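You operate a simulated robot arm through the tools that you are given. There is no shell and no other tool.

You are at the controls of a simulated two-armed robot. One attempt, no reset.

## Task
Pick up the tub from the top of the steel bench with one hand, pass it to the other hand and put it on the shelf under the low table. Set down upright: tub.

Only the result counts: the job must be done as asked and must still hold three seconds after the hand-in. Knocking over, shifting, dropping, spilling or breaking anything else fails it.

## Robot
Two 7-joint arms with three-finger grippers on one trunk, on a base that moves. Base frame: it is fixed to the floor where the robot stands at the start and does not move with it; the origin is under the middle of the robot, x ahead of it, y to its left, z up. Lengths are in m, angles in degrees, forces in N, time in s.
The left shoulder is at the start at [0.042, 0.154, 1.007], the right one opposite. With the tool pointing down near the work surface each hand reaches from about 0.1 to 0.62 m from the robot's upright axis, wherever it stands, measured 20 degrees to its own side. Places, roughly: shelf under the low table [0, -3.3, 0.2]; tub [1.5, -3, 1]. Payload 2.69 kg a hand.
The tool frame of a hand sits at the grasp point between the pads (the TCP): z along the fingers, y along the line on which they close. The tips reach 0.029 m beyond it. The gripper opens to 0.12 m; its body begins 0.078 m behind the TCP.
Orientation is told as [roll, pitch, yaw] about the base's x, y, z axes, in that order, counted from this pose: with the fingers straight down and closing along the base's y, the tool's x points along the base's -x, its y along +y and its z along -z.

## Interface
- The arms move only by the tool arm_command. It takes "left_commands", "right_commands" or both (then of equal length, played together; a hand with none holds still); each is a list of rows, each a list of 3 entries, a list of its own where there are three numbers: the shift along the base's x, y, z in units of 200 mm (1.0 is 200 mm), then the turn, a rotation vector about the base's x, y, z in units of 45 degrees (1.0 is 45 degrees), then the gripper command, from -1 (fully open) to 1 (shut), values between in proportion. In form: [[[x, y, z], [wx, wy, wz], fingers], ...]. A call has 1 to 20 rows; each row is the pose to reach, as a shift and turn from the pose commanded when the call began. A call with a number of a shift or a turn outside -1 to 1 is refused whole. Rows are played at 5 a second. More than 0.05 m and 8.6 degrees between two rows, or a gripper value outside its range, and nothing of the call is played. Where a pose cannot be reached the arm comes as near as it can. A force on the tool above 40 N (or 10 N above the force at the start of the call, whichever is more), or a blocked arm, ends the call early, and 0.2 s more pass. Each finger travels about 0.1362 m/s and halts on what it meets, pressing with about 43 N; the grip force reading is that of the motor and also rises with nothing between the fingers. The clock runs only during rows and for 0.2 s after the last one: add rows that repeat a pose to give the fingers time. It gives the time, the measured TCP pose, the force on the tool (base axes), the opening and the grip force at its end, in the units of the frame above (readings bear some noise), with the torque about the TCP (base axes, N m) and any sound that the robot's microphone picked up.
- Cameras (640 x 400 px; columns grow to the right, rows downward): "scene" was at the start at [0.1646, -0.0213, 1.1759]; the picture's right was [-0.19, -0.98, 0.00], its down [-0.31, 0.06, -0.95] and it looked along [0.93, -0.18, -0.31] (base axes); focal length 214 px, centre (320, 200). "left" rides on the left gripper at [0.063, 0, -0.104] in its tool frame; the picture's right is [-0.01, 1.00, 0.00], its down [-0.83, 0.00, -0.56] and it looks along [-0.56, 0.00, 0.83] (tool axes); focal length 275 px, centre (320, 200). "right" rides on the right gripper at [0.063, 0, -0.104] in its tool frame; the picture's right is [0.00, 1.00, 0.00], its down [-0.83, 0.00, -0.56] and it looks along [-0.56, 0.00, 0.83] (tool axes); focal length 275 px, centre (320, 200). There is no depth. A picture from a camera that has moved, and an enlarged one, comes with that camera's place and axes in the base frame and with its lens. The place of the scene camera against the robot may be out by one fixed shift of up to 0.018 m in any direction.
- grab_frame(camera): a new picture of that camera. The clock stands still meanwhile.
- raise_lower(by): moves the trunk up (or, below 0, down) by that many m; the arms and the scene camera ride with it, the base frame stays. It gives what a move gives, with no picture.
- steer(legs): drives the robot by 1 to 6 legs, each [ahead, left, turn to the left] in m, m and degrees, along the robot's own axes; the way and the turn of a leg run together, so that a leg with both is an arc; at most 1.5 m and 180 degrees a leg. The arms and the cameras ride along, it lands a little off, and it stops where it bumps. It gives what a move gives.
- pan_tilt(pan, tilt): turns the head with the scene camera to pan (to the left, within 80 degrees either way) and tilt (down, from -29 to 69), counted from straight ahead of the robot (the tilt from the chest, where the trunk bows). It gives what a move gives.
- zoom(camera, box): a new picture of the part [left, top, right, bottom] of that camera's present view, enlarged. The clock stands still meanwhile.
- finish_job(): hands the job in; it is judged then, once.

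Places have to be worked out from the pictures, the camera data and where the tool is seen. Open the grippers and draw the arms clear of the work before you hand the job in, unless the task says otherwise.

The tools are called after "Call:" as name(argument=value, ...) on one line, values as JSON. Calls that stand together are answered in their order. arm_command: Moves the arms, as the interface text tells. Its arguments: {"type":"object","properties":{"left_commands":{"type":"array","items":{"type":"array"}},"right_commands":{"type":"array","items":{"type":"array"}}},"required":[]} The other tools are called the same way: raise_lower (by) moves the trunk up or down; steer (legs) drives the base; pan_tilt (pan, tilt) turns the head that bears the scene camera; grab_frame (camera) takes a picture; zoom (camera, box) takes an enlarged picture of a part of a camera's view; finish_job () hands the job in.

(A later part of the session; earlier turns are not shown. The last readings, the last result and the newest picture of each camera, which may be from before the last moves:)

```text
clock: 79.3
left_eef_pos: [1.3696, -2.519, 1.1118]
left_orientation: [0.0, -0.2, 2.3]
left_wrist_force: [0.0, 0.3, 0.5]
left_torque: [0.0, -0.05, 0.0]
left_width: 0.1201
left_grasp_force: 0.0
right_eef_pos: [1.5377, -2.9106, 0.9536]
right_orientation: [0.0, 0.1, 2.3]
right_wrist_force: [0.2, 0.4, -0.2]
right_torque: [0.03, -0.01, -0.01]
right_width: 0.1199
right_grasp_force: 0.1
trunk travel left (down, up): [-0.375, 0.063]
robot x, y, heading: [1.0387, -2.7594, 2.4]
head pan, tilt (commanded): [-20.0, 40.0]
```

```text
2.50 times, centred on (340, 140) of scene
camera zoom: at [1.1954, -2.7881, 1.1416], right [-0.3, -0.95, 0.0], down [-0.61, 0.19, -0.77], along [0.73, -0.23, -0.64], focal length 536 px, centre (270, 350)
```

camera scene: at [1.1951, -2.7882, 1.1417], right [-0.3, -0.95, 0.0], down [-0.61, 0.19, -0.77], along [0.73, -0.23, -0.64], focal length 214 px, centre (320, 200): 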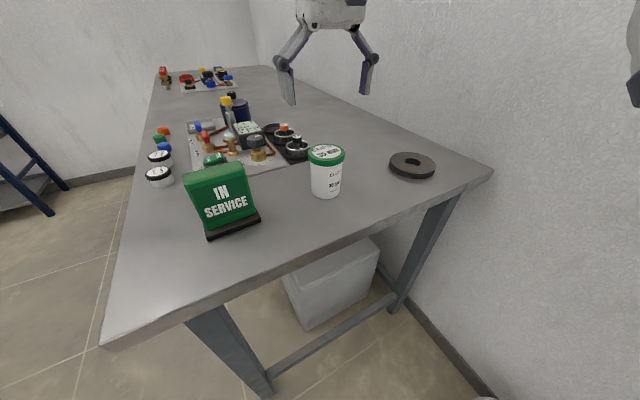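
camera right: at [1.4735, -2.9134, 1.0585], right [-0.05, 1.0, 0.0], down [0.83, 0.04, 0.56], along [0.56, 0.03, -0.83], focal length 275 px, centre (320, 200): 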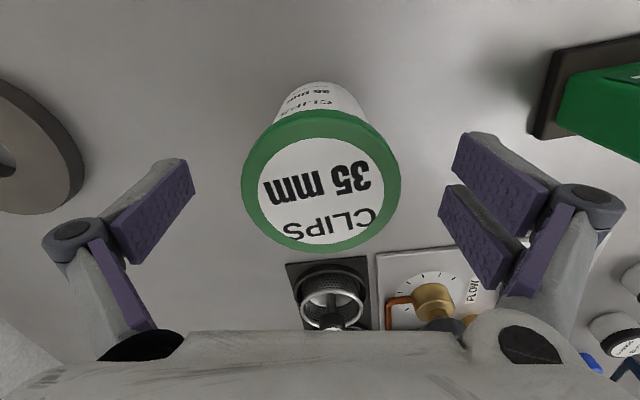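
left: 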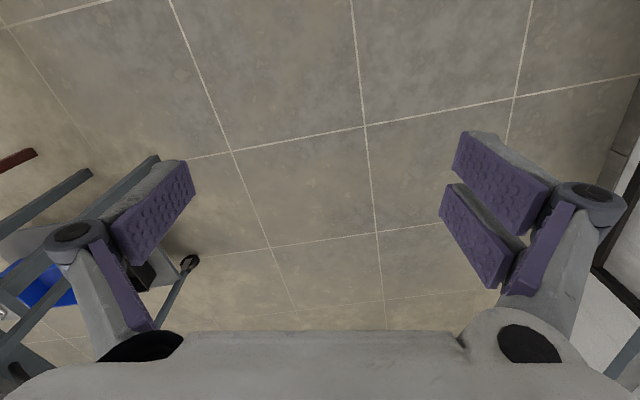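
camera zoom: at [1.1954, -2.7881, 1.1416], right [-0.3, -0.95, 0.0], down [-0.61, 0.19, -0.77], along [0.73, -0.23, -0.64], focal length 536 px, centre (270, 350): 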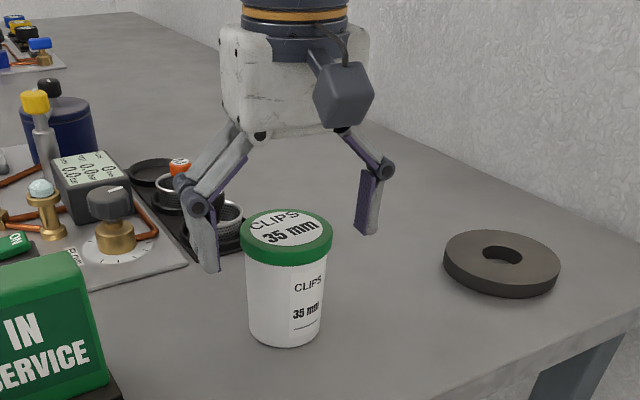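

The lid top lies about at TCP height (z ≈ 0.951) and is centred between the fingers, with the tips ~0.026 m below its top. I close the right hand on the lid.

Call:
arm_command(right_commands=[[[0, 0, 0], [0, 0, 0], 0.0], [[0, 0, 0], [0, 0, 0], 0.5], [[0, 0, 0], [0, 0, 0], 1], [[0, 0, 0], [0, 0, 0], 1], [[0, 0, 0], [0, 0, 0], 1]])

Call:
grab_frame(camera="right")

Call:
zoom(camera="scene", box=[260, 60, 420, 220])

```text
clock: 80.5
left_eef_pos: [1.3703, -2.5197, 1.1103]
left_orientation: [-0.1, -0.2, 2.4]
left_wrist_force: [0.3, 0.0, 0.4]
left_torque: [0.04, -0.01, -0.01]
left_width: 0.1199
left_grasp_force: 0.0
right_eef_pos: [1.5374, -2.911, 0.9542]
right_orientation: [0.0, 0.1, 2.2]
right_wrist_force: [0.2, 0.6, 1.9]
right_torque: [0.21, -0.02, -0.03]
right_width: 0.0698
right_grasp_force: 42.5
trunk travel left (down, up): [-0.375, 0.063]
robot x, y, heading: [1.0421, -2.7618, 2.5]
head pan, tilt (commanded): [-20.0, 40.0]
```

```text
taken
camera right: at [1.4736, -2.9132, 1.0588], right [-0.05, 1.0, 0.0], down [0.83, 0.04, 0.56], along [0.56, 0.03, -0.83], focal length 275 px, centre (320, 200)
```

right: 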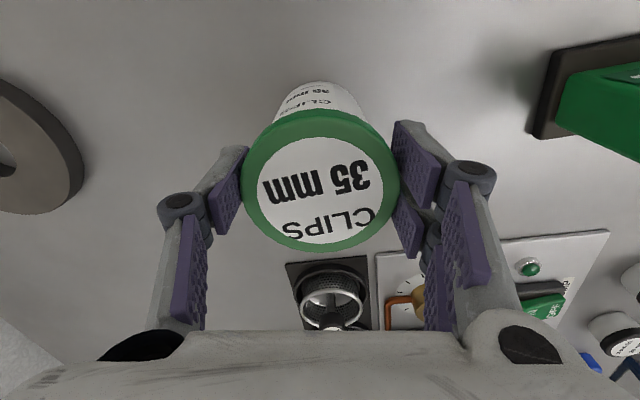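

```text
2.50 times, centred on (340, 140) of scene
camera zoom: at [1.1955, -2.788, 1.1416], right [-0.3, -0.95, 0.0], down [-0.61, 0.19, -0.77], along [0.73, -0.23, -0.64], focal length 536 px, centre (270, 350)
```

zoom: 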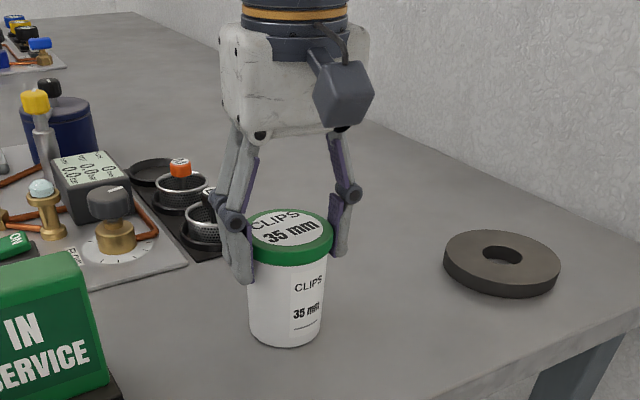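

Both sides of the gripper are on the lid (width 0.070, 42.5 N). I lift straight up by 6 cm and check that the tub comes along.

Call:
arm_command(right_commands=[[[0, 0, 0.05], [0, 0, 0], 1], [[0, 0, 0.12], [0, 0, 0], 1], [[0, 0, 0.2], [0, 0, 0], 1], [[0, 0, 0.3], [0, 0, 0], 1], [[0, 0, 0.3], [0, 0, 0], 1]])

Call:
grab_frame(camera="right")

Call:
grab_frame(camera="scene")

```text
clock: 81.7
left_eef_pos: [1.3708, -2.5206, 1.1108]
left_orientation: [0.0, -0.2, 2.4]
left_wrist_force: [0.5, 0.2, -0.3]
left_torque: [0.01, 0.0, 0.0]
left_width: 0.12
left_grasp_force: 0.0
right_eef_pos: [1.5397, -2.9116, 1.0141]
right_orientation: [0.0, 0.1, 2.3]
right_wrist_force: [-0.1, 0.9, 0.1]
right_torque: [0.01, -0.02, -0.04]
right_width: 0.0
right_grasp_force: 28.8
trunk travel left (down, up): [-0.375, 0.063]
robot x, y, heading: [1.0389, -2.7629, 2.5]
head pan, tilt (commanded): [-20.0, 40.0]
```

```text
taken
camera right: at [1.4754, -2.9138, 1.1198], right [-0.05, 1.0, 0.0], down [0.83, 0.04, 0.56], along [0.56, 0.03, -0.83], focal length 275 px, centre (320, 200)
```

right: 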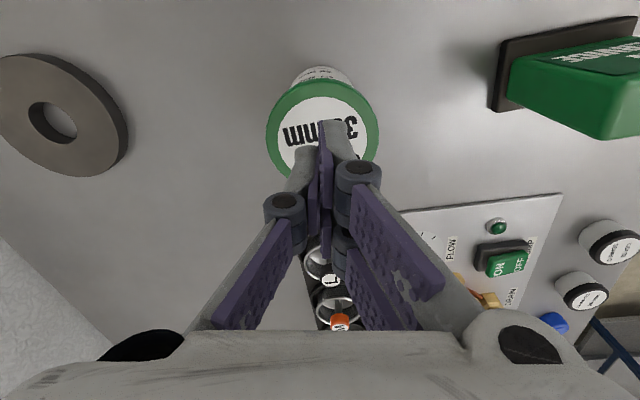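

```text
taken
camera scene: at [1.1956, -2.7882, 1.1415], right [-0.3, -0.95, 0.0], down [-0.61, 0.19, -0.77], along [0.73, -0.23, -0.64], focal length 214 px, centre (320, 200)
```

scene: 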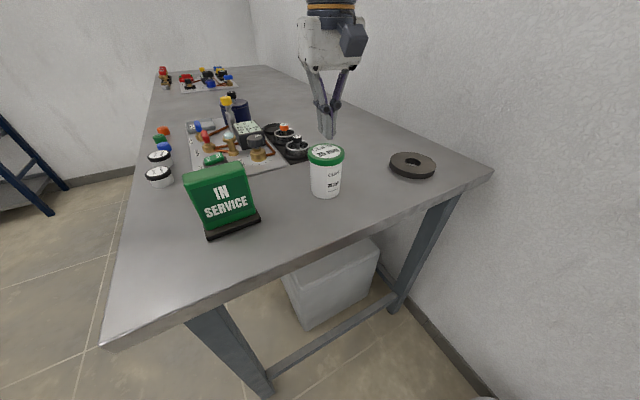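

The fingers slid off the lid (width 0), and the tub stayed standing in its place: the tip contact on the lid was too shallow. I open again above it and look at where it stands now before a deeper grip.

Call:
arm_command(right_commands=[[[0, 0, 0.1], [0, 0, 0], 0.5], [[0, 0, 0.2], [0, 0, 0], 0], [[0, 0, 0.2], [0, 0, 0], -1], [[0, 0, 0.2], [0, 0, 0], -1], [[0, 0, 0.2], [0, 0, 0], -1]])

Call:
grab_frame(camera="right")

Call:
zoom(camera="scene", box=[260, 60, 420, 220])

```text
clock: 82.9
left_eef_pos: [1.3689, -2.5192, 1.1118]
left_orientation: [0.0, 0.0, 2.4]
left_wrist_force: [0.3, -0.2, -0.1]
left_torque: [-0.02, -0.04, 0.05]
left_width: 0.1202
left_grasp_force: 0.0
right_eef_pos: [1.5383, -2.9081, 1.0541]
right_orientation: [-0.1, -0.1, 2.2]
right_wrist_force: [-0.7, 0.2, 0.8]
right_torque: [0.01, 0.0, 0.0]
right_width: 0.12
right_grasp_force: 0.0
trunk travel left (down, up): [-0.375, 0.063]
robot x, y, heading: [1.0428, -2.7578, 2.6]
head pan, tilt (commanded): [-20.0, 40.0]
```

```text
taken
camera right: at [1.4742, -2.9116, 1.1594], right [-0.05, 1.0, 0.0], down [0.83, 0.04, 0.56], along [0.56, 0.03, -0.83], focal length 275 px, centre (320, 200)
```

right: 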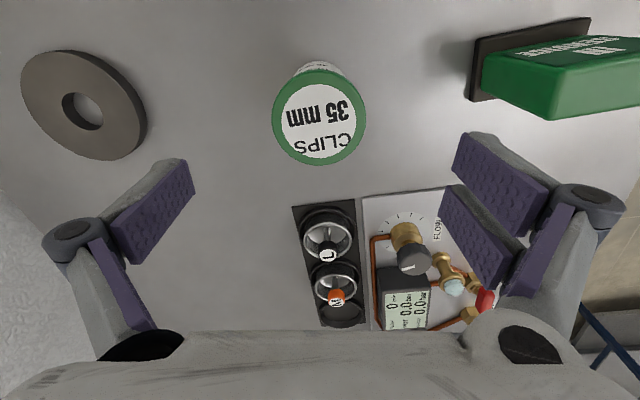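

```text
2.50 times, centred on (340, 140) of scene
camera zoom: at [1.1956, -2.7881, 1.1415], right [-0.3, -0.95, 0.0], down [-0.61, 0.19, -0.77], along [0.73, -0.23, -0.64], focal length 536 px, centre (270, 350)
```

zoom: 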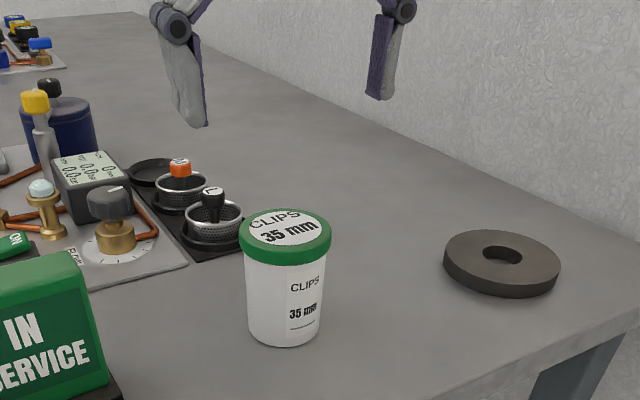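

The tub is still upright and centred under the hand (label unchanged). I go down deeper this time, TCP to z ≈ 0.928, so the lid comes to the middle of the pads, and close.

Call:
arm_command(right_commands=[[[0, -0.005, -0.15], [0, 0, 0], -1], [[0, -0.005, -0.3], [0, 0, 0], -1], [[0, -0.005, -0.42], [0, 0, 0], -1], [[0, -0.005, -0.53], [0, 0, 0], -1], [[0, -0.005, -0.63], [0, 0, 0], -1], [[0, -0.005, -0.63], [0, 0, 0], -1]])

Call:
grab_frame(camera="right")

Call:
zoom(camera="scene", box=[260, 60, 420, 220])

```text
clock: 84.3
left_eef_pos: [1.3692, -2.5191, 1.1111]
left_orientation: [0.0, -0.1, 2.4]
left_wrist_force: [-0.2, -0.4, 0.0]
left_torque: [0.0, -0.01, 0.04]
left_width: 0.1202
left_grasp_force: 0.0
right_eef_pos: [1.5368, -2.9102, 0.9285]
right_orientation: [0.1, 0.0, 2.2]
right_wrist_force: [0.2, 0.5, -0.2]
right_torque: [0.03, 0.0, 0.01]
right_width: 0.12
right_grasp_force: 0.0
trunk travel left (down, up): [-0.375, 0.063]
robot x, y, heading: [1.0391, -2.7596, 2.5]
head pan, tilt (commanded): [-20.0, 40.0]
```

```text
taken
camera right: at [1.4739, -2.9131, 1.0329], right [-0.05, 1.0, 0.0], down [0.83, 0.04, 0.56], along [0.56, 0.03, -0.83], focal length 275 px, centre (320, 200)
```

right: 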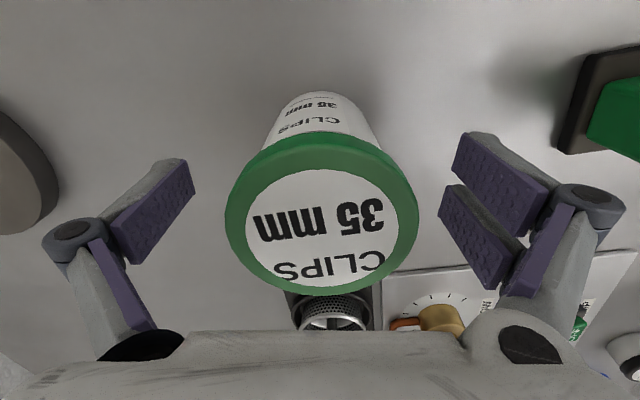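

```text
2.50 times, centred on (340, 140) of scene
camera zoom: at [1.1955, -2.7881, 1.1416], right [-0.3, -0.95, 0.0], down [-0.61, 0.19, -0.77], along [0.73, -0.23, -0.64], focal length 536 px, centre (270, 350)
```

zoom: 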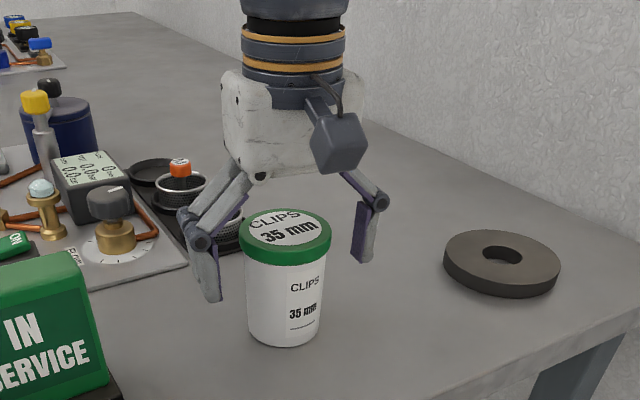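

The fingers now straddle the lid well down its sides, still centred. I close and give the fingers time to press.

Call:
arm_command(right_commands=[[[0, 0, 0], [0, 0, 0], 0.0], [[0, 0, 0], [0, 0, 0], 0.5], [[0, 0, 0], [0, 0, 0], 1], [[0, 0, 0], [0, 0, 0], 1], [[0, 0, 0], [0, 0, 0], 1]])

Call:
arm_command(right_commands=[[[0, 0, 0.02], [0, 0, 0], 1], [[0, 0, 0.04], [0, 0, 0], 1], [[0, 0, 0.06], [0, 0, 0], 1], [[0, 0, 0.08], [0, 0, 0], 1], [[0, 0, 0.1], [0, 0, 0], 1], [[0, 0, 0.1], [0, 0, 0], 1]])

Call:
grab_frame(camera="right")

Call:
zoom(camera="scene", box=[260, 60, 420, 220])

```text
clock: 85.5
left_eef_pos: [1.3698, -2.5189, 1.1114]
left_orientation: [0.1, -0.1, 2.4]
left_wrist_force: [0.0, 0.0, -0.4]
left_torque: [0.02, -0.01, 0.01]
left_width: 0.12
left_grasp_force: 0.1
right_eef_pos: [1.5376, -2.9095, 0.9284]
right_orientation: [0.0, -0.1, 2.3]
right_wrist_force: [0.5, 2.6, 1.0]
right_torque: [0.14, -0.01, 0.01]
right_width: 0.069
right_grasp_force: 43.0
trunk travel left (down, up): [-0.375, 0.063]
robot x, y, heading: [1.0401, -2.7647, 2.6]
head pan, tilt (commanded): [-20.0, 40.0]
```

```text
clock: 86.9
left_eef_pos: [1.3717, -2.5187, 1.1112]
left_orientation: [-0.1, -0.1, 2.3]
left_wrist_force: [-1.7, 0.4, 0.0]
left_torque: [-0.02, 0.01, 0.03]
left_width: 0.12
left_grasp_force: 0.1
right_eef_pos: [1.5384, -2.9107, 0.9476]
right_orientation: [0.0, 0.0, 2.3]
right_wrist_force: [-0.1, 1.1, -2.8]
right_torque: [0.03, 0.02, -0.02]
right_width: 0.0689
right_grasp_force: 43.0
trunk travel left (down, up): [-0.375, 0.063]
robot x, y, heading: [1.0409, -2.7572, 2.0]
head pan, tilt (commanded): [-20.0, 40.0]
```

```text
taken
camera right: at [1.4749, -2.9136, 1.0532], right [-0.05, 1.0, 0.0], down [0.83, 0.04, 0.56], along [0.56, 0.03, -0.83], focal length 275 px, centre (320, 200)
```

right: 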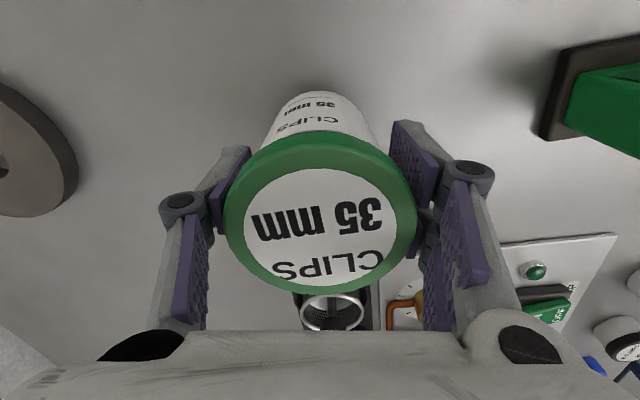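

```text
2.50 times, centred on (340, 140) of scene
camera zoom: at [1.1957, -2.7881, 1.1415], right [-0.3, -0.95, 0.0], down [-0.61, 0.19, -0.77], along [0.73, -0.23, -0.64], focal length 536 px, centre (270, 350)
```

zoom: 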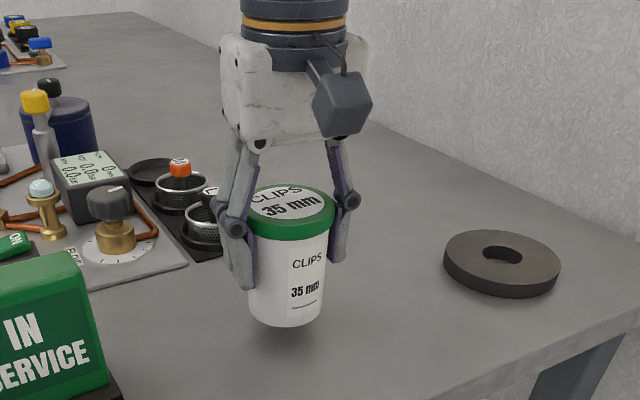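

The tub is now firmly lifted (width 0.069, about 2.8 N load, so roughly 0.28 kg). I raise it further and then back away from the bench to have free space for the hand-over.

Call:
arm_command(right_commands=[[[0, 0, 0.1], [0, 0, 0], 1], [[0, 0, 0.22], [0, 0, 0], 1], [[0, 0, 0.34], [0, 0, 0], 1], [[0, 0, 0.42], [0, 0, 0], 1], [[0, 0, 0.42], [0, 0, 0], 1]])

Call:
steer(legs=[[-0.35, 0, 0]])

Call:
pan_tilt(pan=-10, tilt=30)

Call:
grab_frame(camera="scene")

Call:
grab_frame(camera="right")

```text
clock: 88.1
left_eef_pos: [1.37, -2.5192, 1.1118]
left_orientation: [0.1, -0.1, 2.4]
left_wrist_force: [-0.1, -0.1, -0.4]
left_torque: [-0.01, -0.02, 0.0]
left_width: 0.1202
left_grasp_force: 0.1
right_eef_pos: [1.5388, -2.9104, 1.0317]
right_orientation: [0.0, 0.0, 2.3]
right_wrist_force: [0.3, 0.3, -2.7]
right_torque: [-0.04, 0.03, 0.03]
right_width: 0.0689
right_grasp_force: 43.4
trunk travel left (down, up): [-0.375, 0.063]
robot x, y, heading: [1.0415, -2.762, 2.4]
head pan, tilt (commanded): [-20.0, 40.0]
```

```text
clock: 90.3
left_eef_pos: [1.019, -2.5335, 1.1113]
left_orientation: [0.0, -0.1, 2.4]
left_wrist_force: [-1.1, -0.5, 0.5]
left_torque: [0.0, -0.02, 0.0]
left_width: 0.12
left_grasp_force: 0.1
right_eef_pos: [1.1881, -2.924, 1.0307]
right_orientation: [0.1, -0.1, 2.4]
right_wrist_force: [-0.1, 0.0, -2.5]
right_torque: [-0.01, -0.02, -0.02]
right_width: 0.0686
right_grasp_force: 42.6
trunk travel left (down, up): [-0.375, 0.063]
robot x, y, heading: [0.6899, -2.7809, 2.1]
head pan, tilt (commanded): [-20.0, 40.0]
```

```text
clock: 91.1
left_eef_pos: [1.019, -2.5345, 1.1107]
left_orientation: [0.1, -0.1, 2.4]
left_wrist_force: [-0.4, 0.0, 0.2]
left_torque: [0.0, -0.03, -0.01]
left_width: 0.12
left_grasp_force: 0.0
right_eef_pos: [1.1876, -2.9251, 1.0311]
right_orientation: [0.1, 0.0, 2.3]
right_wrist_force: [0.1, -0.3, -1.8]
right_torque: [-0.03, 0.03, 0.0]
right_width: 0.0685
right_grasp_force: 43.2
trunk travel left (down, up): [-0.375, 0.063]
robot x, y, heading: [0.6917, -2.7758, 2.4]
head pan, tilt (commanded): [-10.0, 30.0]
```

```text
taken
camera scene: at [0.8536, -2.789, 1.1568], right [-0.13, -0.99, 0.0], down [-0.5, 0.07, -0.87], along [0.86, -0.12, -0.5], focal length 214 px, centre (320, 200)
```

scene: 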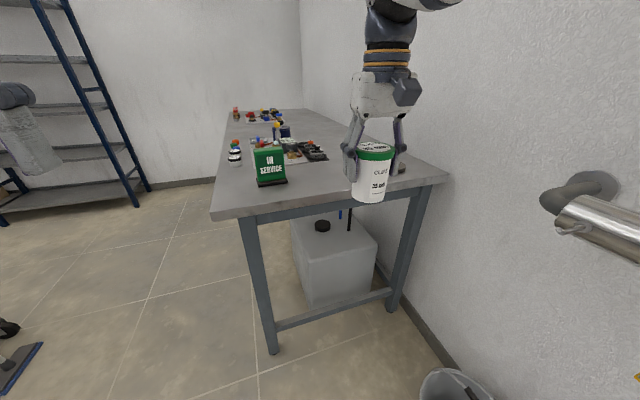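

```text
taken
camera right: at [1.1255, -2.9275, 1.1363], right [-0.05, 1.0, 0.0], down [0.83, 0.04, 0.56], along [0.56, 0.03, -0.83], focal length 275 px, centre (320, 200)
```

right: 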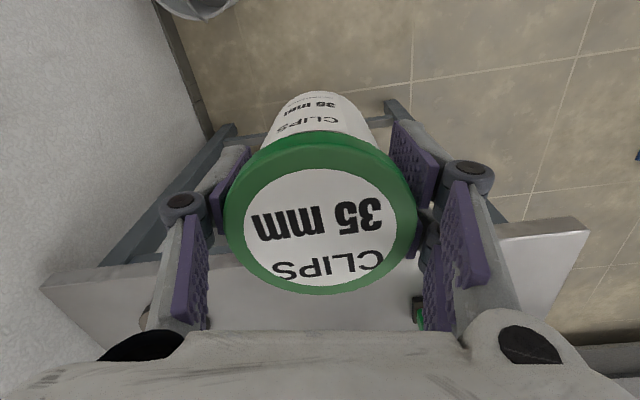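

The tub rides steadily in the right hand. I move 0.3 m left, away from the wall valve, and turn left through the open floor until I face the low table's side, where the hand-over and placing will happen.

Call:
steer(legs=[[0, 0.3, 0], [0, 0, 95], [0, 0, 95]])

Call:
pan_tilt(pan=30, tilt=40)

Call:
grab_frame(camera="scene")

Call:
pan_tilt(pan=-5, tilt=30)

Call:
grab_frame(camera="scene")

```text
clock: 102.0
left_eef_pos: [0.3977, -2.7718, 1.1111]
left_orientation: [0.0, -0.1, -167.7]
left_wrist_force: [-0.2, 0.3, 0.6]
left_torque: [-0.02, -0.01, -0.01]
left_width: 0.12
left_grasp_force: 0.0
right_eef_pos: [0.1641, -2.4151, 1.0308]
right_orientation: [0.0, -0.1, -167.7]
right_wrist_force: [-0.3, 0.5, -2.6]
right_torque: [0.04, -0.02, 0.02]
right_width: 0.0688
right_grasp_force: 43.2
trunk travel left (down, up): [-0.375, 0.063]
robot x, y, heading: [0.6753, -2.4806, -167.5]
head pan, tilt (commanded): [-10.0, 30.0]
```

```text
clock: 103.1
left_eef_pos: [0.398, -2.7723, 1.1117]
left_orientation: [0.0, -0.1, -167.7]
left_wrist_force: [-0.3, -0.4, -0.3]
left_torque: [-0.03, 0.0, 0.03]
left_width: 0.1201
left_grasp_force: 0.0
right_eef_pos: [0.1632, -2.4156, 1.0325]
right_orientation: [-0.1, 0.0, -167.7]
right_wrist_force: [0.5, -0.6, -3.3]
right_torque: [-0.03, -0.06, 0.02]
right_width: 0.0688
right_grasp_force: 43.2
trunk travel left (down, up): [-0.375, 0.063]
robot x, y, heading: [0.6791, -2.4772, -167.6]
head pan, tilt (commanded): [30.0, 40.0]
```

```text
taken
camera scene: at [0.5631, -2.5514, 1.1415], right [-0.67, 0.74, 0.0], down [0.48, 0.43, -0.77], along [-0.57, -0.52, -0.64], focal length 214 px, centre (320, 200)
```

scene: 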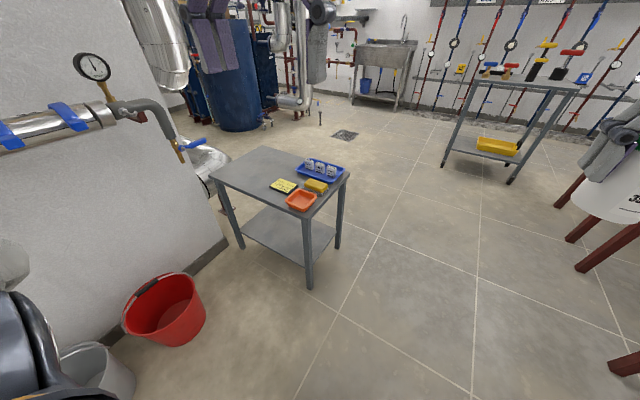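

```text
clock: 104.1
left_eef_pos: [0.3977, -2.7719, 1.1112]
left_orientation: [0.0, -0.2, -167.7]
left_wrist_force: [-0.1, -0.1, 0.3]
left_torque: [0.0, -0.02, -0.02]
left_width: 0.1199
left_grasp_force: 0.0
right_eef_pos: [0.1631, -2.4158, 1.0312]
right_orientation: [0.0, 0.0, -167.7]
right_wrist_force: [-0.6, -0.1, -1.9]
right_torque: [0.04, -0.02, -0.02]
right_width: 0.0689
right_grasp_force: 42.8
trunk travel left (down, up): [-0.375, 0.063]
robot x, y, heading: [0.6798, -2.4786, -167.7]
head pan, tilt (commanded): [-5.0, 30.0]
```

```text
taken
camera scene: at [0.5364, -2.5058, 1.1569], right [-0.13, 0.99, 0.0], down [0.5, 0.06, -0.87], along [-0.86, -0.11, -0.5], focal length 214 px, centre (320, 200)
```

scene: 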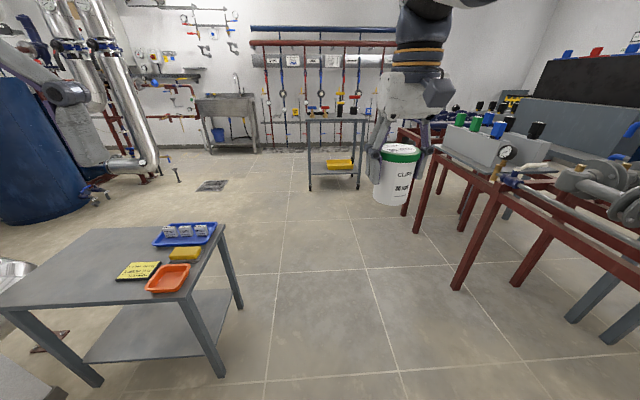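

I face the low table's open long side in free space; table legs are at about (0.168,-2.99), (0.267,-3.51) and (-0.157,-3.055). For the pass I turn the right hand about the vertical so its single finger comes to my side, leaving the tub's flanks free for the left hand.

Call:
arm_command(right_commands=[[[0, 0, 0], [0, 0, -0.16], 1], [[0, 0, 0], [0, 0, -0.33], 1], [[0, 0, 0], [0, 0, -0.5], 1], [[0, 0, 0], [0, 0, -0.67], 1], [[0, 0, 0], [0, 0, -0.84], 1], [[0, 0, 0], [0, 0, -1], 1], [[0, 0, 0], [0, 0, -1], 1]])

Call:
arm_command(right_commands=[[[0, 0, 0], [0, 0, -0.16], 1], [[0, 0, 0], [0, 0, -0.33], 1], [[0, 0, 0], [0, 0, -0.5], 1], [[0, 0, 0], [0, 0, -0.67], 1], [[0, 0, 0], [0, 0, -0.84], 1], [[0, 0, 0], [0, 0, -1], 1], [[0, 0, 0], [0, 0, -1], 1]])

Call:
grab_frame(camera="scene")

```text
clock: 105.7
left_eef_pos: [0.398, -2.7726, 1.111]
left_orientation: [0.1, -0.1, -167.8]
left_wrist_force: [0.3, 1.0, -0.9]
left_torque: [0.02, 0.0, 0.01]
left_width: 0.1201
left_grasp_force: 0.1
right_eef_pos: [0.1621, -2.4153, 1.031]
right_orientation: [0.0, 0.0, 147.3]
right_wrist_force: [0.5, -0.1, -2.6]
right_torque: [0.01, -0.05, 0.01]
right_width: 0.069
right_grasp_force: 42.8
trunk travel left (down, up): [-0.375, 0.063]
robot x, y, heading: [0.6814, -2.478, -167.8]
head pan, tilt (commanded): [-5.0, 30.0]
```

```text
clock: 107.3
left_eef_pos: [0.3979, -2.7724, 1.112]
left_orientation: [0.0, -0.1, -167.6]
left_wrist_force: [0.3, 0.6, -0.5]
left_torque: [0.04, -0.02, 0.02]
left_width: 0.1197
left_grasp_force: 0.1
right_eef_pos: [0.1626, -2.4143, 1.0318]
right_orientation: [-0.1, 0.0, 102.1]
right_wrist_force: [-0.2, 0.5, -2.8]
right_torque: [0.0, 0.04, 0.01]
right_width: 0.069
right_grasp_force: 43.1
trunk travel left (down, up): [-0.375, 0.063]
robot x, y, heading: [0.6794, -2.4745, -167.9]
head pan, tilt (commanded): [-5.0, 30.0]
```

```text
taken
camera scene: at [0.5364, -2.5057, 1.1569], right [-0.13, 0.99, 0.0], down [0.5, 0.06, -0.87], along [-0.86, -0.11, -0.5], focal length 214 px, centre (320, 200)
```

scene: 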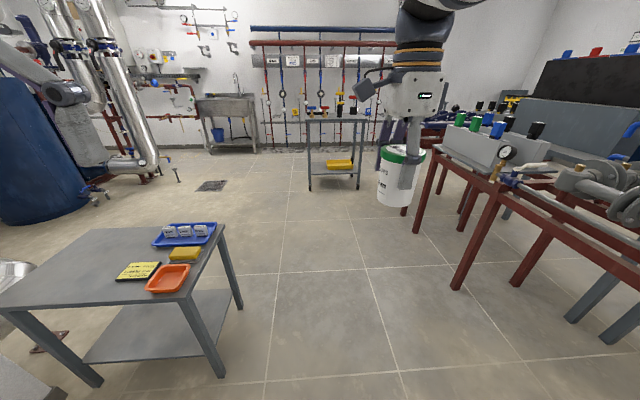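

The right hand turned by 90° without trouble; its single finger now faces me. I zoom in to measure where the finger ends on the tub.

Call:
zoom(camera="scene", box=[340, 50, 460, 220])

Call:
grab_frame(camera="left")

```text
2.35 times, centred on (400, 135) of scene
camera zoom: at [0.5364, -2.5057, 1.1569], right [-0.13, 0.99, 0.0], down [0.5, 0.06, -0.87], along [-0.86, -0.11, -0.5], focal length 505 px, centre (132, 353)
```

zoom: 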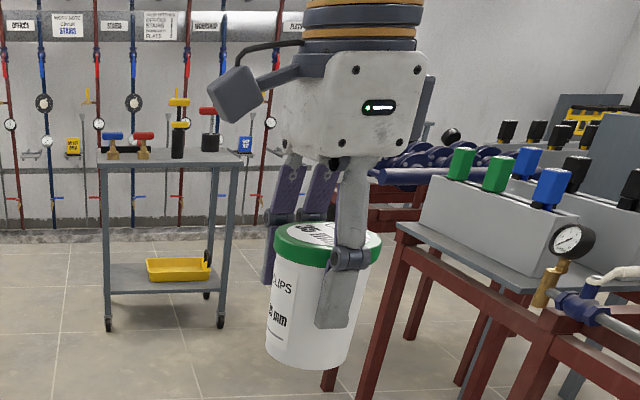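

```text
taken
camera left: at [0.4605, -2.7591, 1.2151], right [0.21, -0.98, 0.0], down [-0.81, -0.17, 0.56], along [-0.54, -0.12, -0.83], focal length 275 px, centre (320, 200)
```

left: 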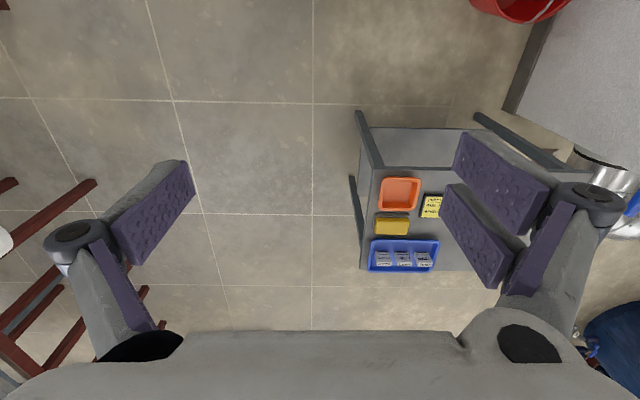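

The right fingertips end about 0.043 m above the tub's base, so its lower flanks are free. I now swing the left hand, in open space on my left, from pointing down to pointing forward (first 45°) while lowering it.

Call:
arm_command(left_commands=[[[-0.13, -0.029, -0.1], [-0.036, 0.163, 0], -1], [[-0.26, -0.058, -0.2], [-0.072, 0.326, 0], -1], [[-0.4, -0.087, -0.32], [-0.107, 0.488, 0], -1], [[-0.53, -0.116, -0.43], [-0.143, 0.651, 0], -1], [[-0.66, -0.145, -0.54], [-0.179, 0.814, 0], -1], [[-0.79, -0.174, -0.65], [-0.2147, 0.9767, 0], -1], [[-0.79, -0.174, -0.65], [-0.2147, 0.9767, 0], -1]])

Call:
arm_command(left_commands=[[[0, 0, 0], [-0.036, 0.163, 0], -1], [[0, 0, 0], [-0.072, 0.326, 0], -1], [[0, 0, 0], [-0.107, 0.488, 0], -1], [[0, 0, 0], [-0.143, 0.651, 0], -1], [[0, 0, 0], [-0.179, 0.814, 0], -1], [[0, 0, 0], [-0.2147, 0.9767, 0], -1], [[0, 0, 0], [-0.2147, 0.9767, 0], -1]])

Call:
pan_tilt(pan=10, tilt=30)

Call:
grab_frame(camera="scene")

Call:
grab_frame(camera="left")

```text
clock: 108.9
left_eef_pos: [0.2412, -2.806, 0.9807]
left_orientation: [0.1, -45.1, -167.7]
left_wrist_force: [-0.2, -0.1, -0.3]
left_torque: [-0.02, 0.01, 0.0]
left_width: 0.1199
left_grasp_force: 0.0
right_eef_pos: [0.1631, -2.4139, 1.0323]
right_orientation: [0.0, 0.0, 102.3]
right_wrist_force: [0.9, -0.6, -2.7]
right_torque: [0.01, 0.0, 0.0]
right_width: 0.0689
right_grasp_force: 42.7
trunk travel left (down, up): [-0.375, 0.063]
robot x, y, heading: [0.6815, -2.4752, -167.7]
head pan, tilt (commanded): [-5.0, 30.0]
```

```text
clock: 110.5
left_eef_pos: [0.2403, -2.8056, 0.9809]
left_orientation: [157.3, -89.9, 34.9]
left_wrist_force: [0.1, -0.9, -0.2]
left_torque: [0.0, 0.0, 0.0]
left_width: 0.1199
left_grasp_force: 0.1
right_eef_pos: [0.1645, -2.4145, 1.0318]
right_orientation: [0.0, 0.0, 102.2]
right_wrist_force: [1.0, -0.5, -2.0]
right_torque: [-0.02, -0.02, 0.01]
right_width: 0.0691
right_grasp_force: 42.5
trunk travel left (down, up): [-0.375, 0.063]
robot x, y, heading: [0.6796, -2.4781, -167.6]
head pan, tilt (commanded): [-5.0, 30.0]
```

```text
clock: 111.2
left_eef_pos: [0.2405, -2.8053, 0.9813]
left_orientation: [133.6, -89.9, 58.7]
left_wrist_force: [0.5, -0.3, 0.3]
left_torque: [-0.03, -0.02, 0.01]
left_width: 0.1199
left_grasp_force: 0.1
right_eef_pos: [0.1636, -2.4162, 1.0314]
right_orientation: [0.0, 0.1, 102.3]
right_wrist_force: [0.8, 0.6, -2.6]
right_torque: [-0.05, -0.04, 0.02]
right_width: 0.0685
right_grasp_force: 42.8
trunk travel left (down, up): [-0.375, 0.063]
robot x, y, heading: [0.6797, -2.4769, -167.7]
head pan, tilt (commanded): [10.0, 30.0]
```

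```text
taken
camera scene: at [0.5424, -2.5285, 1.1569], right [-0.38, 0.93, 0.0], down [0.46, 0.19, -0.87], along [-0.8, -0.33, -0.5], focal length 214 px, centre (320, 200)
```

scene: 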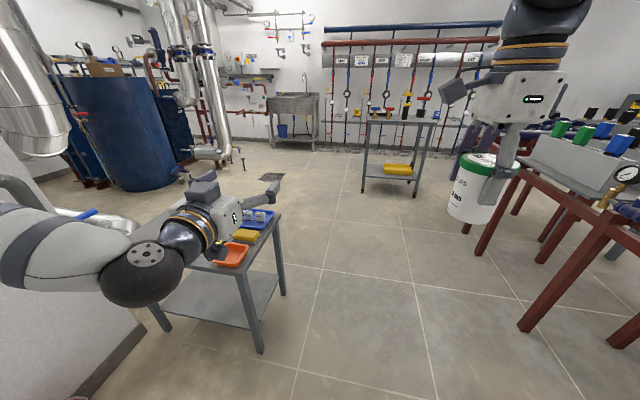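

```text
taken
camera left: at [0.3429, -2.7845, 0.9178], right [0.21, -0.98, 0.01], down [0.54, 0.12, 0.83], along [-0.81, -0.17, 0.56], focal length 275 px, centre (320, 200)
```

left: 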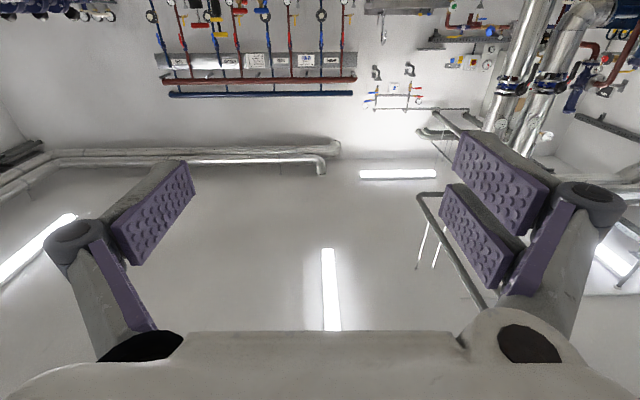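

The left hand now points forward and level. I zoom in on both hands to check the left hand's shape and where its camera housing sits.

Call:
zoom(camera="scene", box=[80, 140, 320, 300])

```text
2.50 times, centred on (200, 220) of scene
camera zoom: at [0.5424, -2.5285, 1.1569], right [-0.38, 0.93, 0.0], down [0.46, 0.19, -0.87], along [-0.8, -0.33, -0.5], focal length 536 px, centre (620, 150)
```

zoom: 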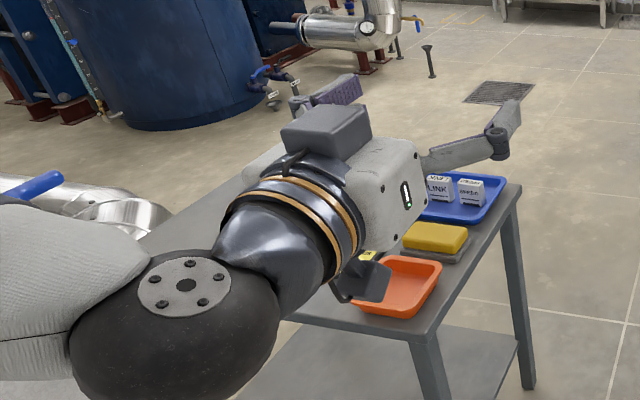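

The left hand carries a box on top and a camera bracket underneath, neither of which reaches far beyond the palm. I plan to hold the left hand open under the tub and lower the tub into it: first the right hand rises 6 cm and turns 20° more, then the left hand comes to the middle, turned 20° to the right.

Call:
arm_command(right_commands=[[[0, 0, 0.1], [0, 0, -0.148], 1], [[0, 0, 0.2], [0, 0, -0.296], 1], [[0, 0, 0.3], [0, 0, -0.444], 1], [[0, 0, 0.3], [0, 0, -0.444], 1]])

Call:
arm_command(left_commands=[[[-0.028, 0.21, -0.04], [0, 0, -0.11], -1], [[-0.057, 0.42, -0.08], [0, 0, -0.22], -1], [[-0.085, 0.63, -0.12], [0, 0, -0.33], -1], [[-0.114, 0.85, -0.155], [0, 0, -0.444], -1], [[-0.114, 0.85, -0.155], [0, 0, -0.444], -1]])

Call:
grab_frame(camera="scene")

Call:
grab_frame(camera="left")

```text
clock: 112.2
left_eef_pos: [0.24, -2.8055, 0.9802]
left_orientation: [130.0, -89.9, 62.4]
left_wrist_force: [0.3, -0.8, 0.5]
left_torque: [-0.03, 0.03, -0.03]
left_width: 0.1202
left_grasp_force: 0.1
right_eef_pos: [0.1641, -2.4155, 1.0917]
right_orientation: [-0.1, 0.0, 82.2]
right_wrist_force: [0.0, 0.9, -2.7]
right_torque: [0.01, 0.01, 0.01]
right_width: 0.0688
right_grasp_force: 43.0
trunk travel left (down, up): [-0.375, 0.063]
robot x, y, heading: [0.6773, -2.4735, -168.0]
head pan, tilt (commanded): [10.0, 30.0]
```

```text
clock: 113.4
left_eef_pos: [0.2176, -2.6362, 0.95]
left_orientation: [151.9, -89.9, 20.5]
left_wrist_force: [-0.7, -0.3, -0.1]
left_torque: [0.01, 0.03, -0.01]
left_width: 0.12
left_grasp_force: 0.1
right_eef_pos: [0.164, -2.4149, 1.0919]
right_orientation: [0.0, 0.0, 82.3]
right_wrist_force: [0.4, -0.3, -1.7]
right_torque: [-0.01, 0.01, 0.0]
right_width: 0.0689
right_grasp_force: 43.3
trunk travel left (down, up): [-0.375, 0.063]
robot x, y, heading: [0.6783, -2.4733, -167.7]
head pan, tilt (commanded): [10.0, 30.0]
```

```text
taken
camera scene: at [0.5425, -2.5288, 1.1569], right [-0.38, 0.93, 0.0], down [0.46, 0.19, -0.87], along [-0.8, -0.33, -0.5], focal length 214 px, centre (320, 200)
```

scene: 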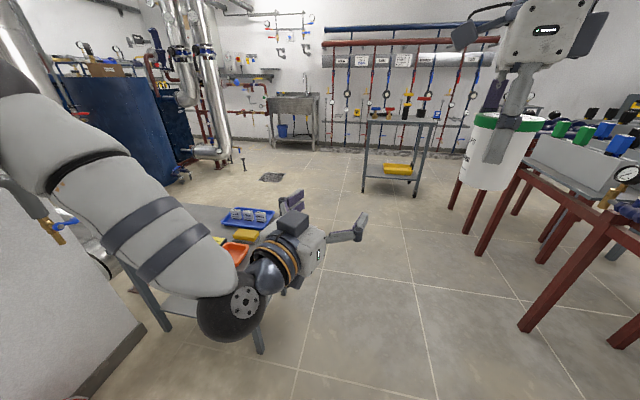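

```text
taken
camera left: at [0.3213, -2.6516, 0.8864], right [-0.13, -0.99, 0.01], down [0.55, -0.07, 0.83], along [-0.82, 0.11, 0.56], focal length 275 px, centre (320, 200)
```

left: 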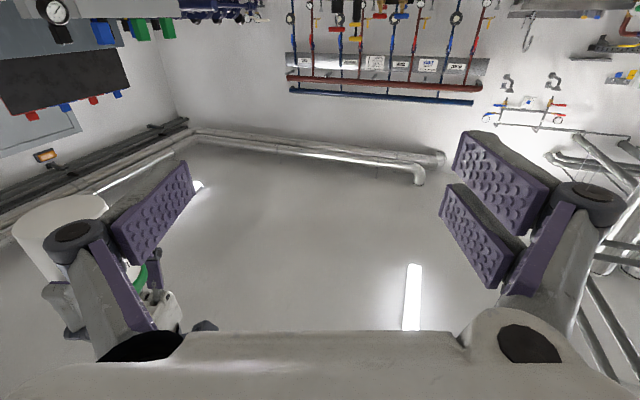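

Left hand is level at (0.218, -2.636, 0.950), pointing exactly along the right hand's closing line. I now carry the tub sideways to just above the left grip centre, at target (0.203, -2.634), keeping its base about 3 cm above the left fingers.

Call:
arm_command(right_commands=[[[0.035, -0.2, 0], [0, 0, 0], 1], [[0.07, -0.4, 0], [0, 0, 0], 1], [[0.105, -0.6, 0], [0, 0, 0], 1], [[0.14, -0.8, 0], [0, 0, 0], 1], [[0.16, -0.9, 0], [0, 0, 0], 1], [[0.175, -1.0, 0], [0, 0, 0], 1], [[0.175, -1.0, 0], [0, 0, 0], 1]])

Call:
grab_frame(camera="scene")

Call:
grab_frame(camera="left")

```text
clock: 115.0
left_eef_pos: [0.2167, -2.6379, 0.9502]
left_orientation: [105.9, -89.8, 66.6]
left_wrist_force: [0.2, 0.8, -0.2]
left_torque: [0.01, 0.01, 0.01]
left_width: 0.12
left_grasp_force: 0.0
right_eef_pos: [0.2361, -2.5965, 1.0757]
right_orientation: [-0.1, 0.1, 82.2]
right_wrist_force: [-0.4, 0.8, -2.8]
right_torque: [-0.04, -0.01, 0.02]
right_width: 0.0688
right_grasp_force: 43.3
right hand out of reach, approached as far as the arm can: row 3, 4, 5, 6, 7
trunk travel left (down, up): [-0.375, 0.063]
robot x, y, heading: [0.6764, -2.477, -167.5]
head pan, tilt (commanded): [10.0, 30.0]
```

```text
taken
camera scene: at [0.5417, -2.5279, 1.1568], right [-0.38, 0.93, 0.0], down [0.46, 0.19, -0.87], along [-0.8, -0.33, -0.5], focal length 214 px, centre (320, 200)
```

scene: 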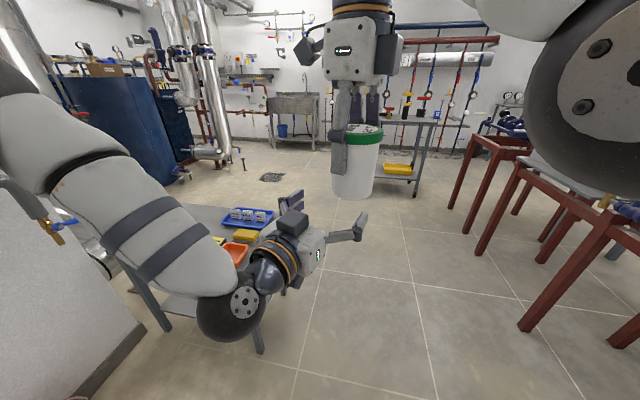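

```text
taken
camera left: at [0.3206, -2.6513, 0.8864], right [-0.13, -0.99, 0.01], down [0.55, -0.07, 0.83], along [-0.82, 0.11, 0.56], focal length 275 px, centre (320, 200)
```

left: 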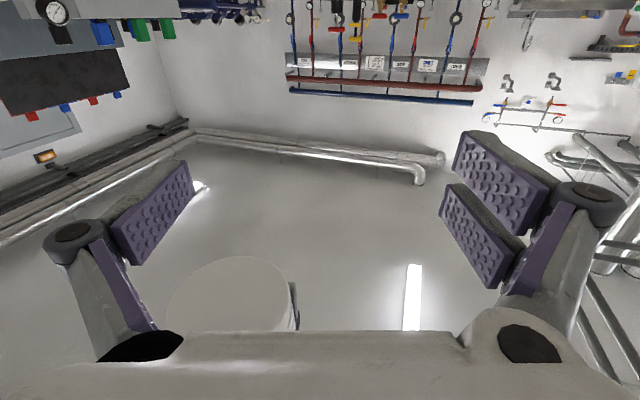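

The right hand cannot reach that far at this height (it stopped at (0.236, -2.597, 1.076)). I lower the left hand by 9 cm and bring it slightly closer, so the meeting point is lower and easier for both arms.

Call:
arm_command(left_commands=[[[0.016, 0.042, -0.11], [0, 0, 0], -1], [[0.033, 0.084, -0.22], [0, 0, 0], -1], [[0.05, 0.126, -0.33], [0, 0, 0], -1], [[0.066, 0.168, -0.45], [0, 0, 0], -1], [[0.066, 0.168, -0.45], [0, 0, 0], -1]])

Call:
grab_frame(camera="scene")

```text
clock: 116.2
left_eef_pos: [0.2317, -2.603, 0.8593]
left_orientation: [147.6, -89.8, 24.8]
left_wrist_force: [-0.3, 0.9, -0.5]
left_torque: [0.0, -0.02, -0.01]
left_width: 0.1201
left_grasp_force: 0.1
right_eef_pos: [0.2352, -2.5971, 1.0751]
right_orientation: [0.1, 0.0, 82.3]
right_wrist_force: [0.4, -0.4, -2.4]
right_torque: [-0.04, 0.02, -0.04]
right_width: 0.0688
right_grasp_force: 43.4
trunk travel left (down, up): [-0.375, 0.063]
robot x, y, heading: [0.6805, -2.4778, -167.6]
head pan, tilt (commanded): [10.0, 30.0]
```

```text
taken
camera scene: at [0.5425, -2.5287, 1.1569], right [-0.38, 0.93, 0.0], down [0.46, 0.19, -0.87], along [-0.8, -0.33, -0.5], focal length 214 px, centre (320, 200)
```

scene: 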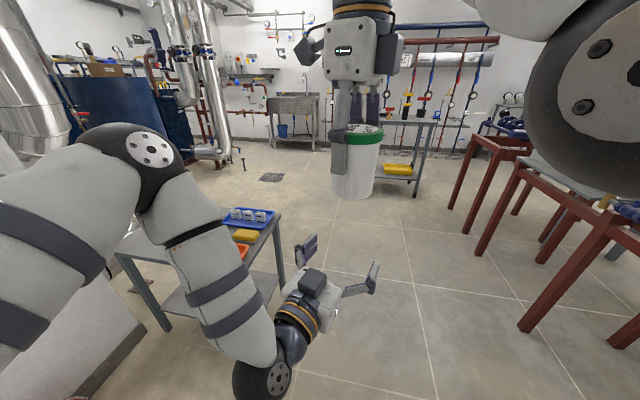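

Left hand is at (0.232, -2.603, 0.859). I bring the right hand down to z ≈ 0.995 over the target axis (0.217, -2.601), still about 3 cm above the left fingers.

Call:
arm_command(right_commands=[[[-0.02, -0.005, -0.1], [0, 0, 0], 1], [[-0.045, -0.01, -0.2], [0, 0, 0], 1], [[-0.07, -0.015, -0.3], [0, 0, 0], 1], [[-0.092, -0.02, -0.4], [0, 0, 0], 1], [[-0.092, -0.02, -0.4], [0, 0, 0], 1]])

Call:
pan_tilt(pan=5, tilt=40)

Call:
grab_frame(camera="scene")

Call:
grab_frame(camera="left")

Call:
grab_frame(camera="right")

```text
clock: 117.4
left_eef_pos: [0.2298, -2.603, 0.8593]
left_orientation: [135.9, -89.9, 36.5]
left_wrist_force: [0.3, 0.7, -0.6]
left_torque: [0.02, -0.01, -0.02]
left_width: 0.1199
left_grasp_force: 0.0
right_eef_pos: [0.2184, -2.6016, 0.9959]
right_orientation: [0.0, -0.1, 82.4]
right_wrist_force: [0.5, 0.4, -2.1]
right_torque: [-0.01, -0.02, -0.02]
right_width: 0.0687
right_grasp_force: 43.6
trunk travel left (down, up): [-0.375, 0.063]
robot x, y, heading: [0.6765, -2.4788, -167.6]
head pan, tilt (commanded): [10.0, 30.0]
```

```text
clock: 118.2
left_eef_pos: [0.2308, -2.604, 0.8599]
left_orientation: [131.8, -89.9, 40.5]
left_wrist_force: [-0.3, -0.3, 1.1]
left_torque: [0.0, -0.02, -0.02]
left_width: 0.1199
left_grasp_force: 0.0
right_eef_pos: [0.2181, -2.6018, 0.9944]
right_orientation: [0.0, 0.0, 82.1]
right_wrist_force: [-0.1, 1.2, -2.0]
right_torque: [-0.02, 0.0, -0.02]
right_width: 0.0687
right_grasp_force: 42.8
trunk travel left (down, up): [-0.375, 0.063]
robot x, y, heading: [0.6778, -2.476, -168.0]
head pan, tilt (commanded): [5.0, 40.0]
```

```text
taken
camera scene: at [0.5441, -2.5217, 1.1447], right [-0.32, 0.95, 0.0], down [0.58, 0.19, -0.79], along [-0.75, -0.25, -0.61], focal length 214 px, centre (320, 200)
```

scene: 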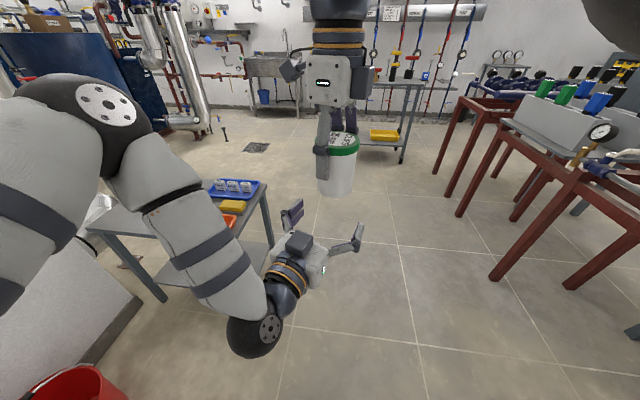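

```text
taken
camera left: at [0.3353, -2.6176, 0.7958], right [-0.13, -0.99, 0.01], down [0.55, -0.07, 0.83], along [-0.82, 0.11, 0.56], focal length 275 px, centre (320, 200)
```

left: 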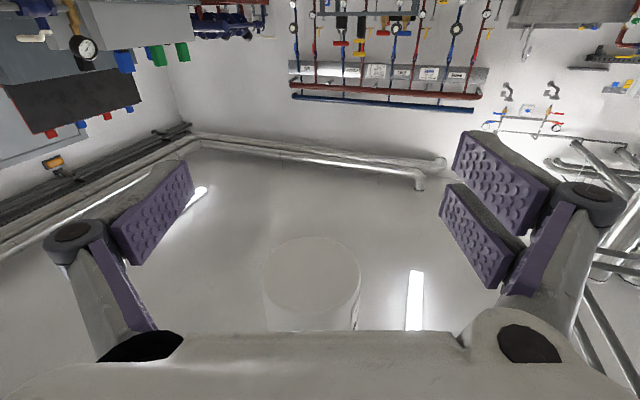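

```text
taken
camera right: at [0.2087, -2.663, 1.0991], right [-0.99, 0.13, 0.0], down [0.11, 0.82, 0.56], along [0.07, 0.55, -0.83], focal length 275 px, centre (320, 200)
```

right: 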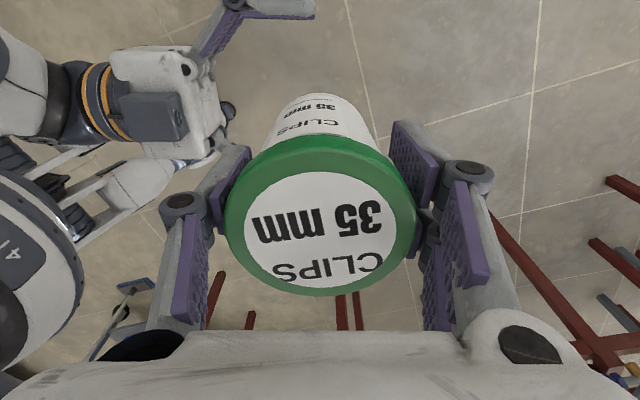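

The left camera sees the tub's base disk centred between its open fingers (about 4 mm to one side) with the base about 0.059 m below the right TCP, so the tub is ~0.082 m tall. I lower the tub 11 cm into the open left hand, with a small sideways correction.

Call:
arm_command(right_commands=[[[0, -0.01, -0.12], [0, 0, 0], 1], [[0, -0.02, -0.24], [0, 0, 0], 1], [[0, -0.02, -0.36], [0, 0, 0], 1], [[0, -0.02, -0.46], [0, 0, 0], 1], [[0, -0.02, -0.56], [0, 0, 0], 1], [[0, -0.02, -0.56], [0, 0, 0], 1]])

Call:
grab_frame(camera="left")

Call:
grab_frame(camera="right")

Call:
zoom(camera="scene", box=[220, 90, 420, 300])

```text
clock: 119.6
left_eef_pos: [0.2318, -2.6027, 0.8593]
left_orientation: [133.9, -89.9, 38.5]
left_wrist_force: [-0.9, -0.3, -0.1]
left_torque: [-0.04, -0.02, -0.01]
left_width: 0.1198
left_grasp_force: 0.0
right_eef_pos: [0.2149, -2.6033, 0.8844]
right_orientation: [0.0, 0.0, 82.3]
right_wrist_force: [-0.4, -0.2, -2.9]
right_torque: [0.01, -0.02, -0.01]
right_width: 0.0689
right_grasp_force: 42.9
trunk travel left (down, up): [-0.375, 0.063]
robot x, y, heading: [0.6798, -2.4788, -167.9]
head pan, tilt (commanded): [5.0, 40.0]
```

```text
taken
camera left: at [0.3353, -2.6176, 0.7959], right [-0.13, -0.99, 0.01], down [0.55, -0.07, 0.83], along [-0.82, 0.11, 0.56], focal length 275 px, centre (320, 200)
```

left: 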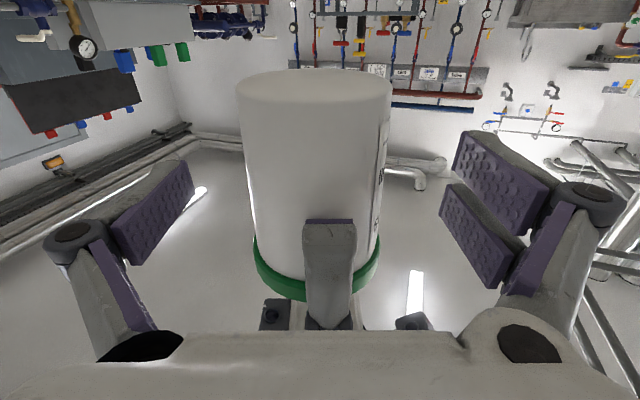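

```text
taken
camera right: at [0.2082, -2.6669, 0.9908], right [-0.99, 0.13, 0.0], down [0.11, 0.82, 0.56], along [0.07, 0.55, -0.83], focal length 275 px, centre (320, 200)
```

right: 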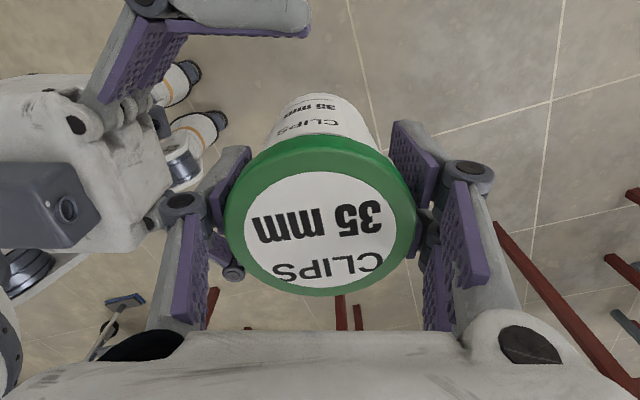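

```text
1.90 times, centred on (320, 195) of scene
camera zoom: at [0.545, -2.5196, 1.1416], right [-0.3, 0.95, 0.0], down [0.61, 0.19, -0.77], along [-0.73, -0.23, -0.64], focal length 408 px, centre (320, 210)
```

zoom: 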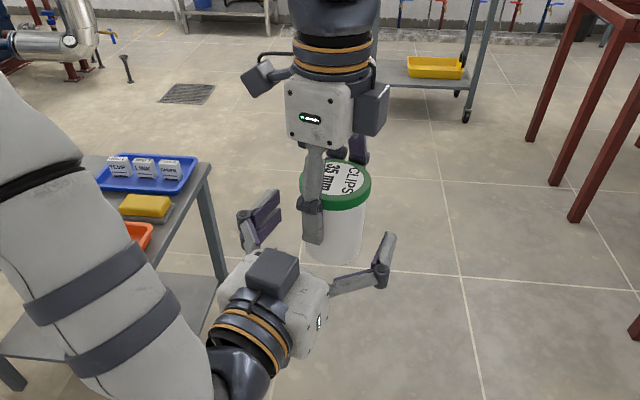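

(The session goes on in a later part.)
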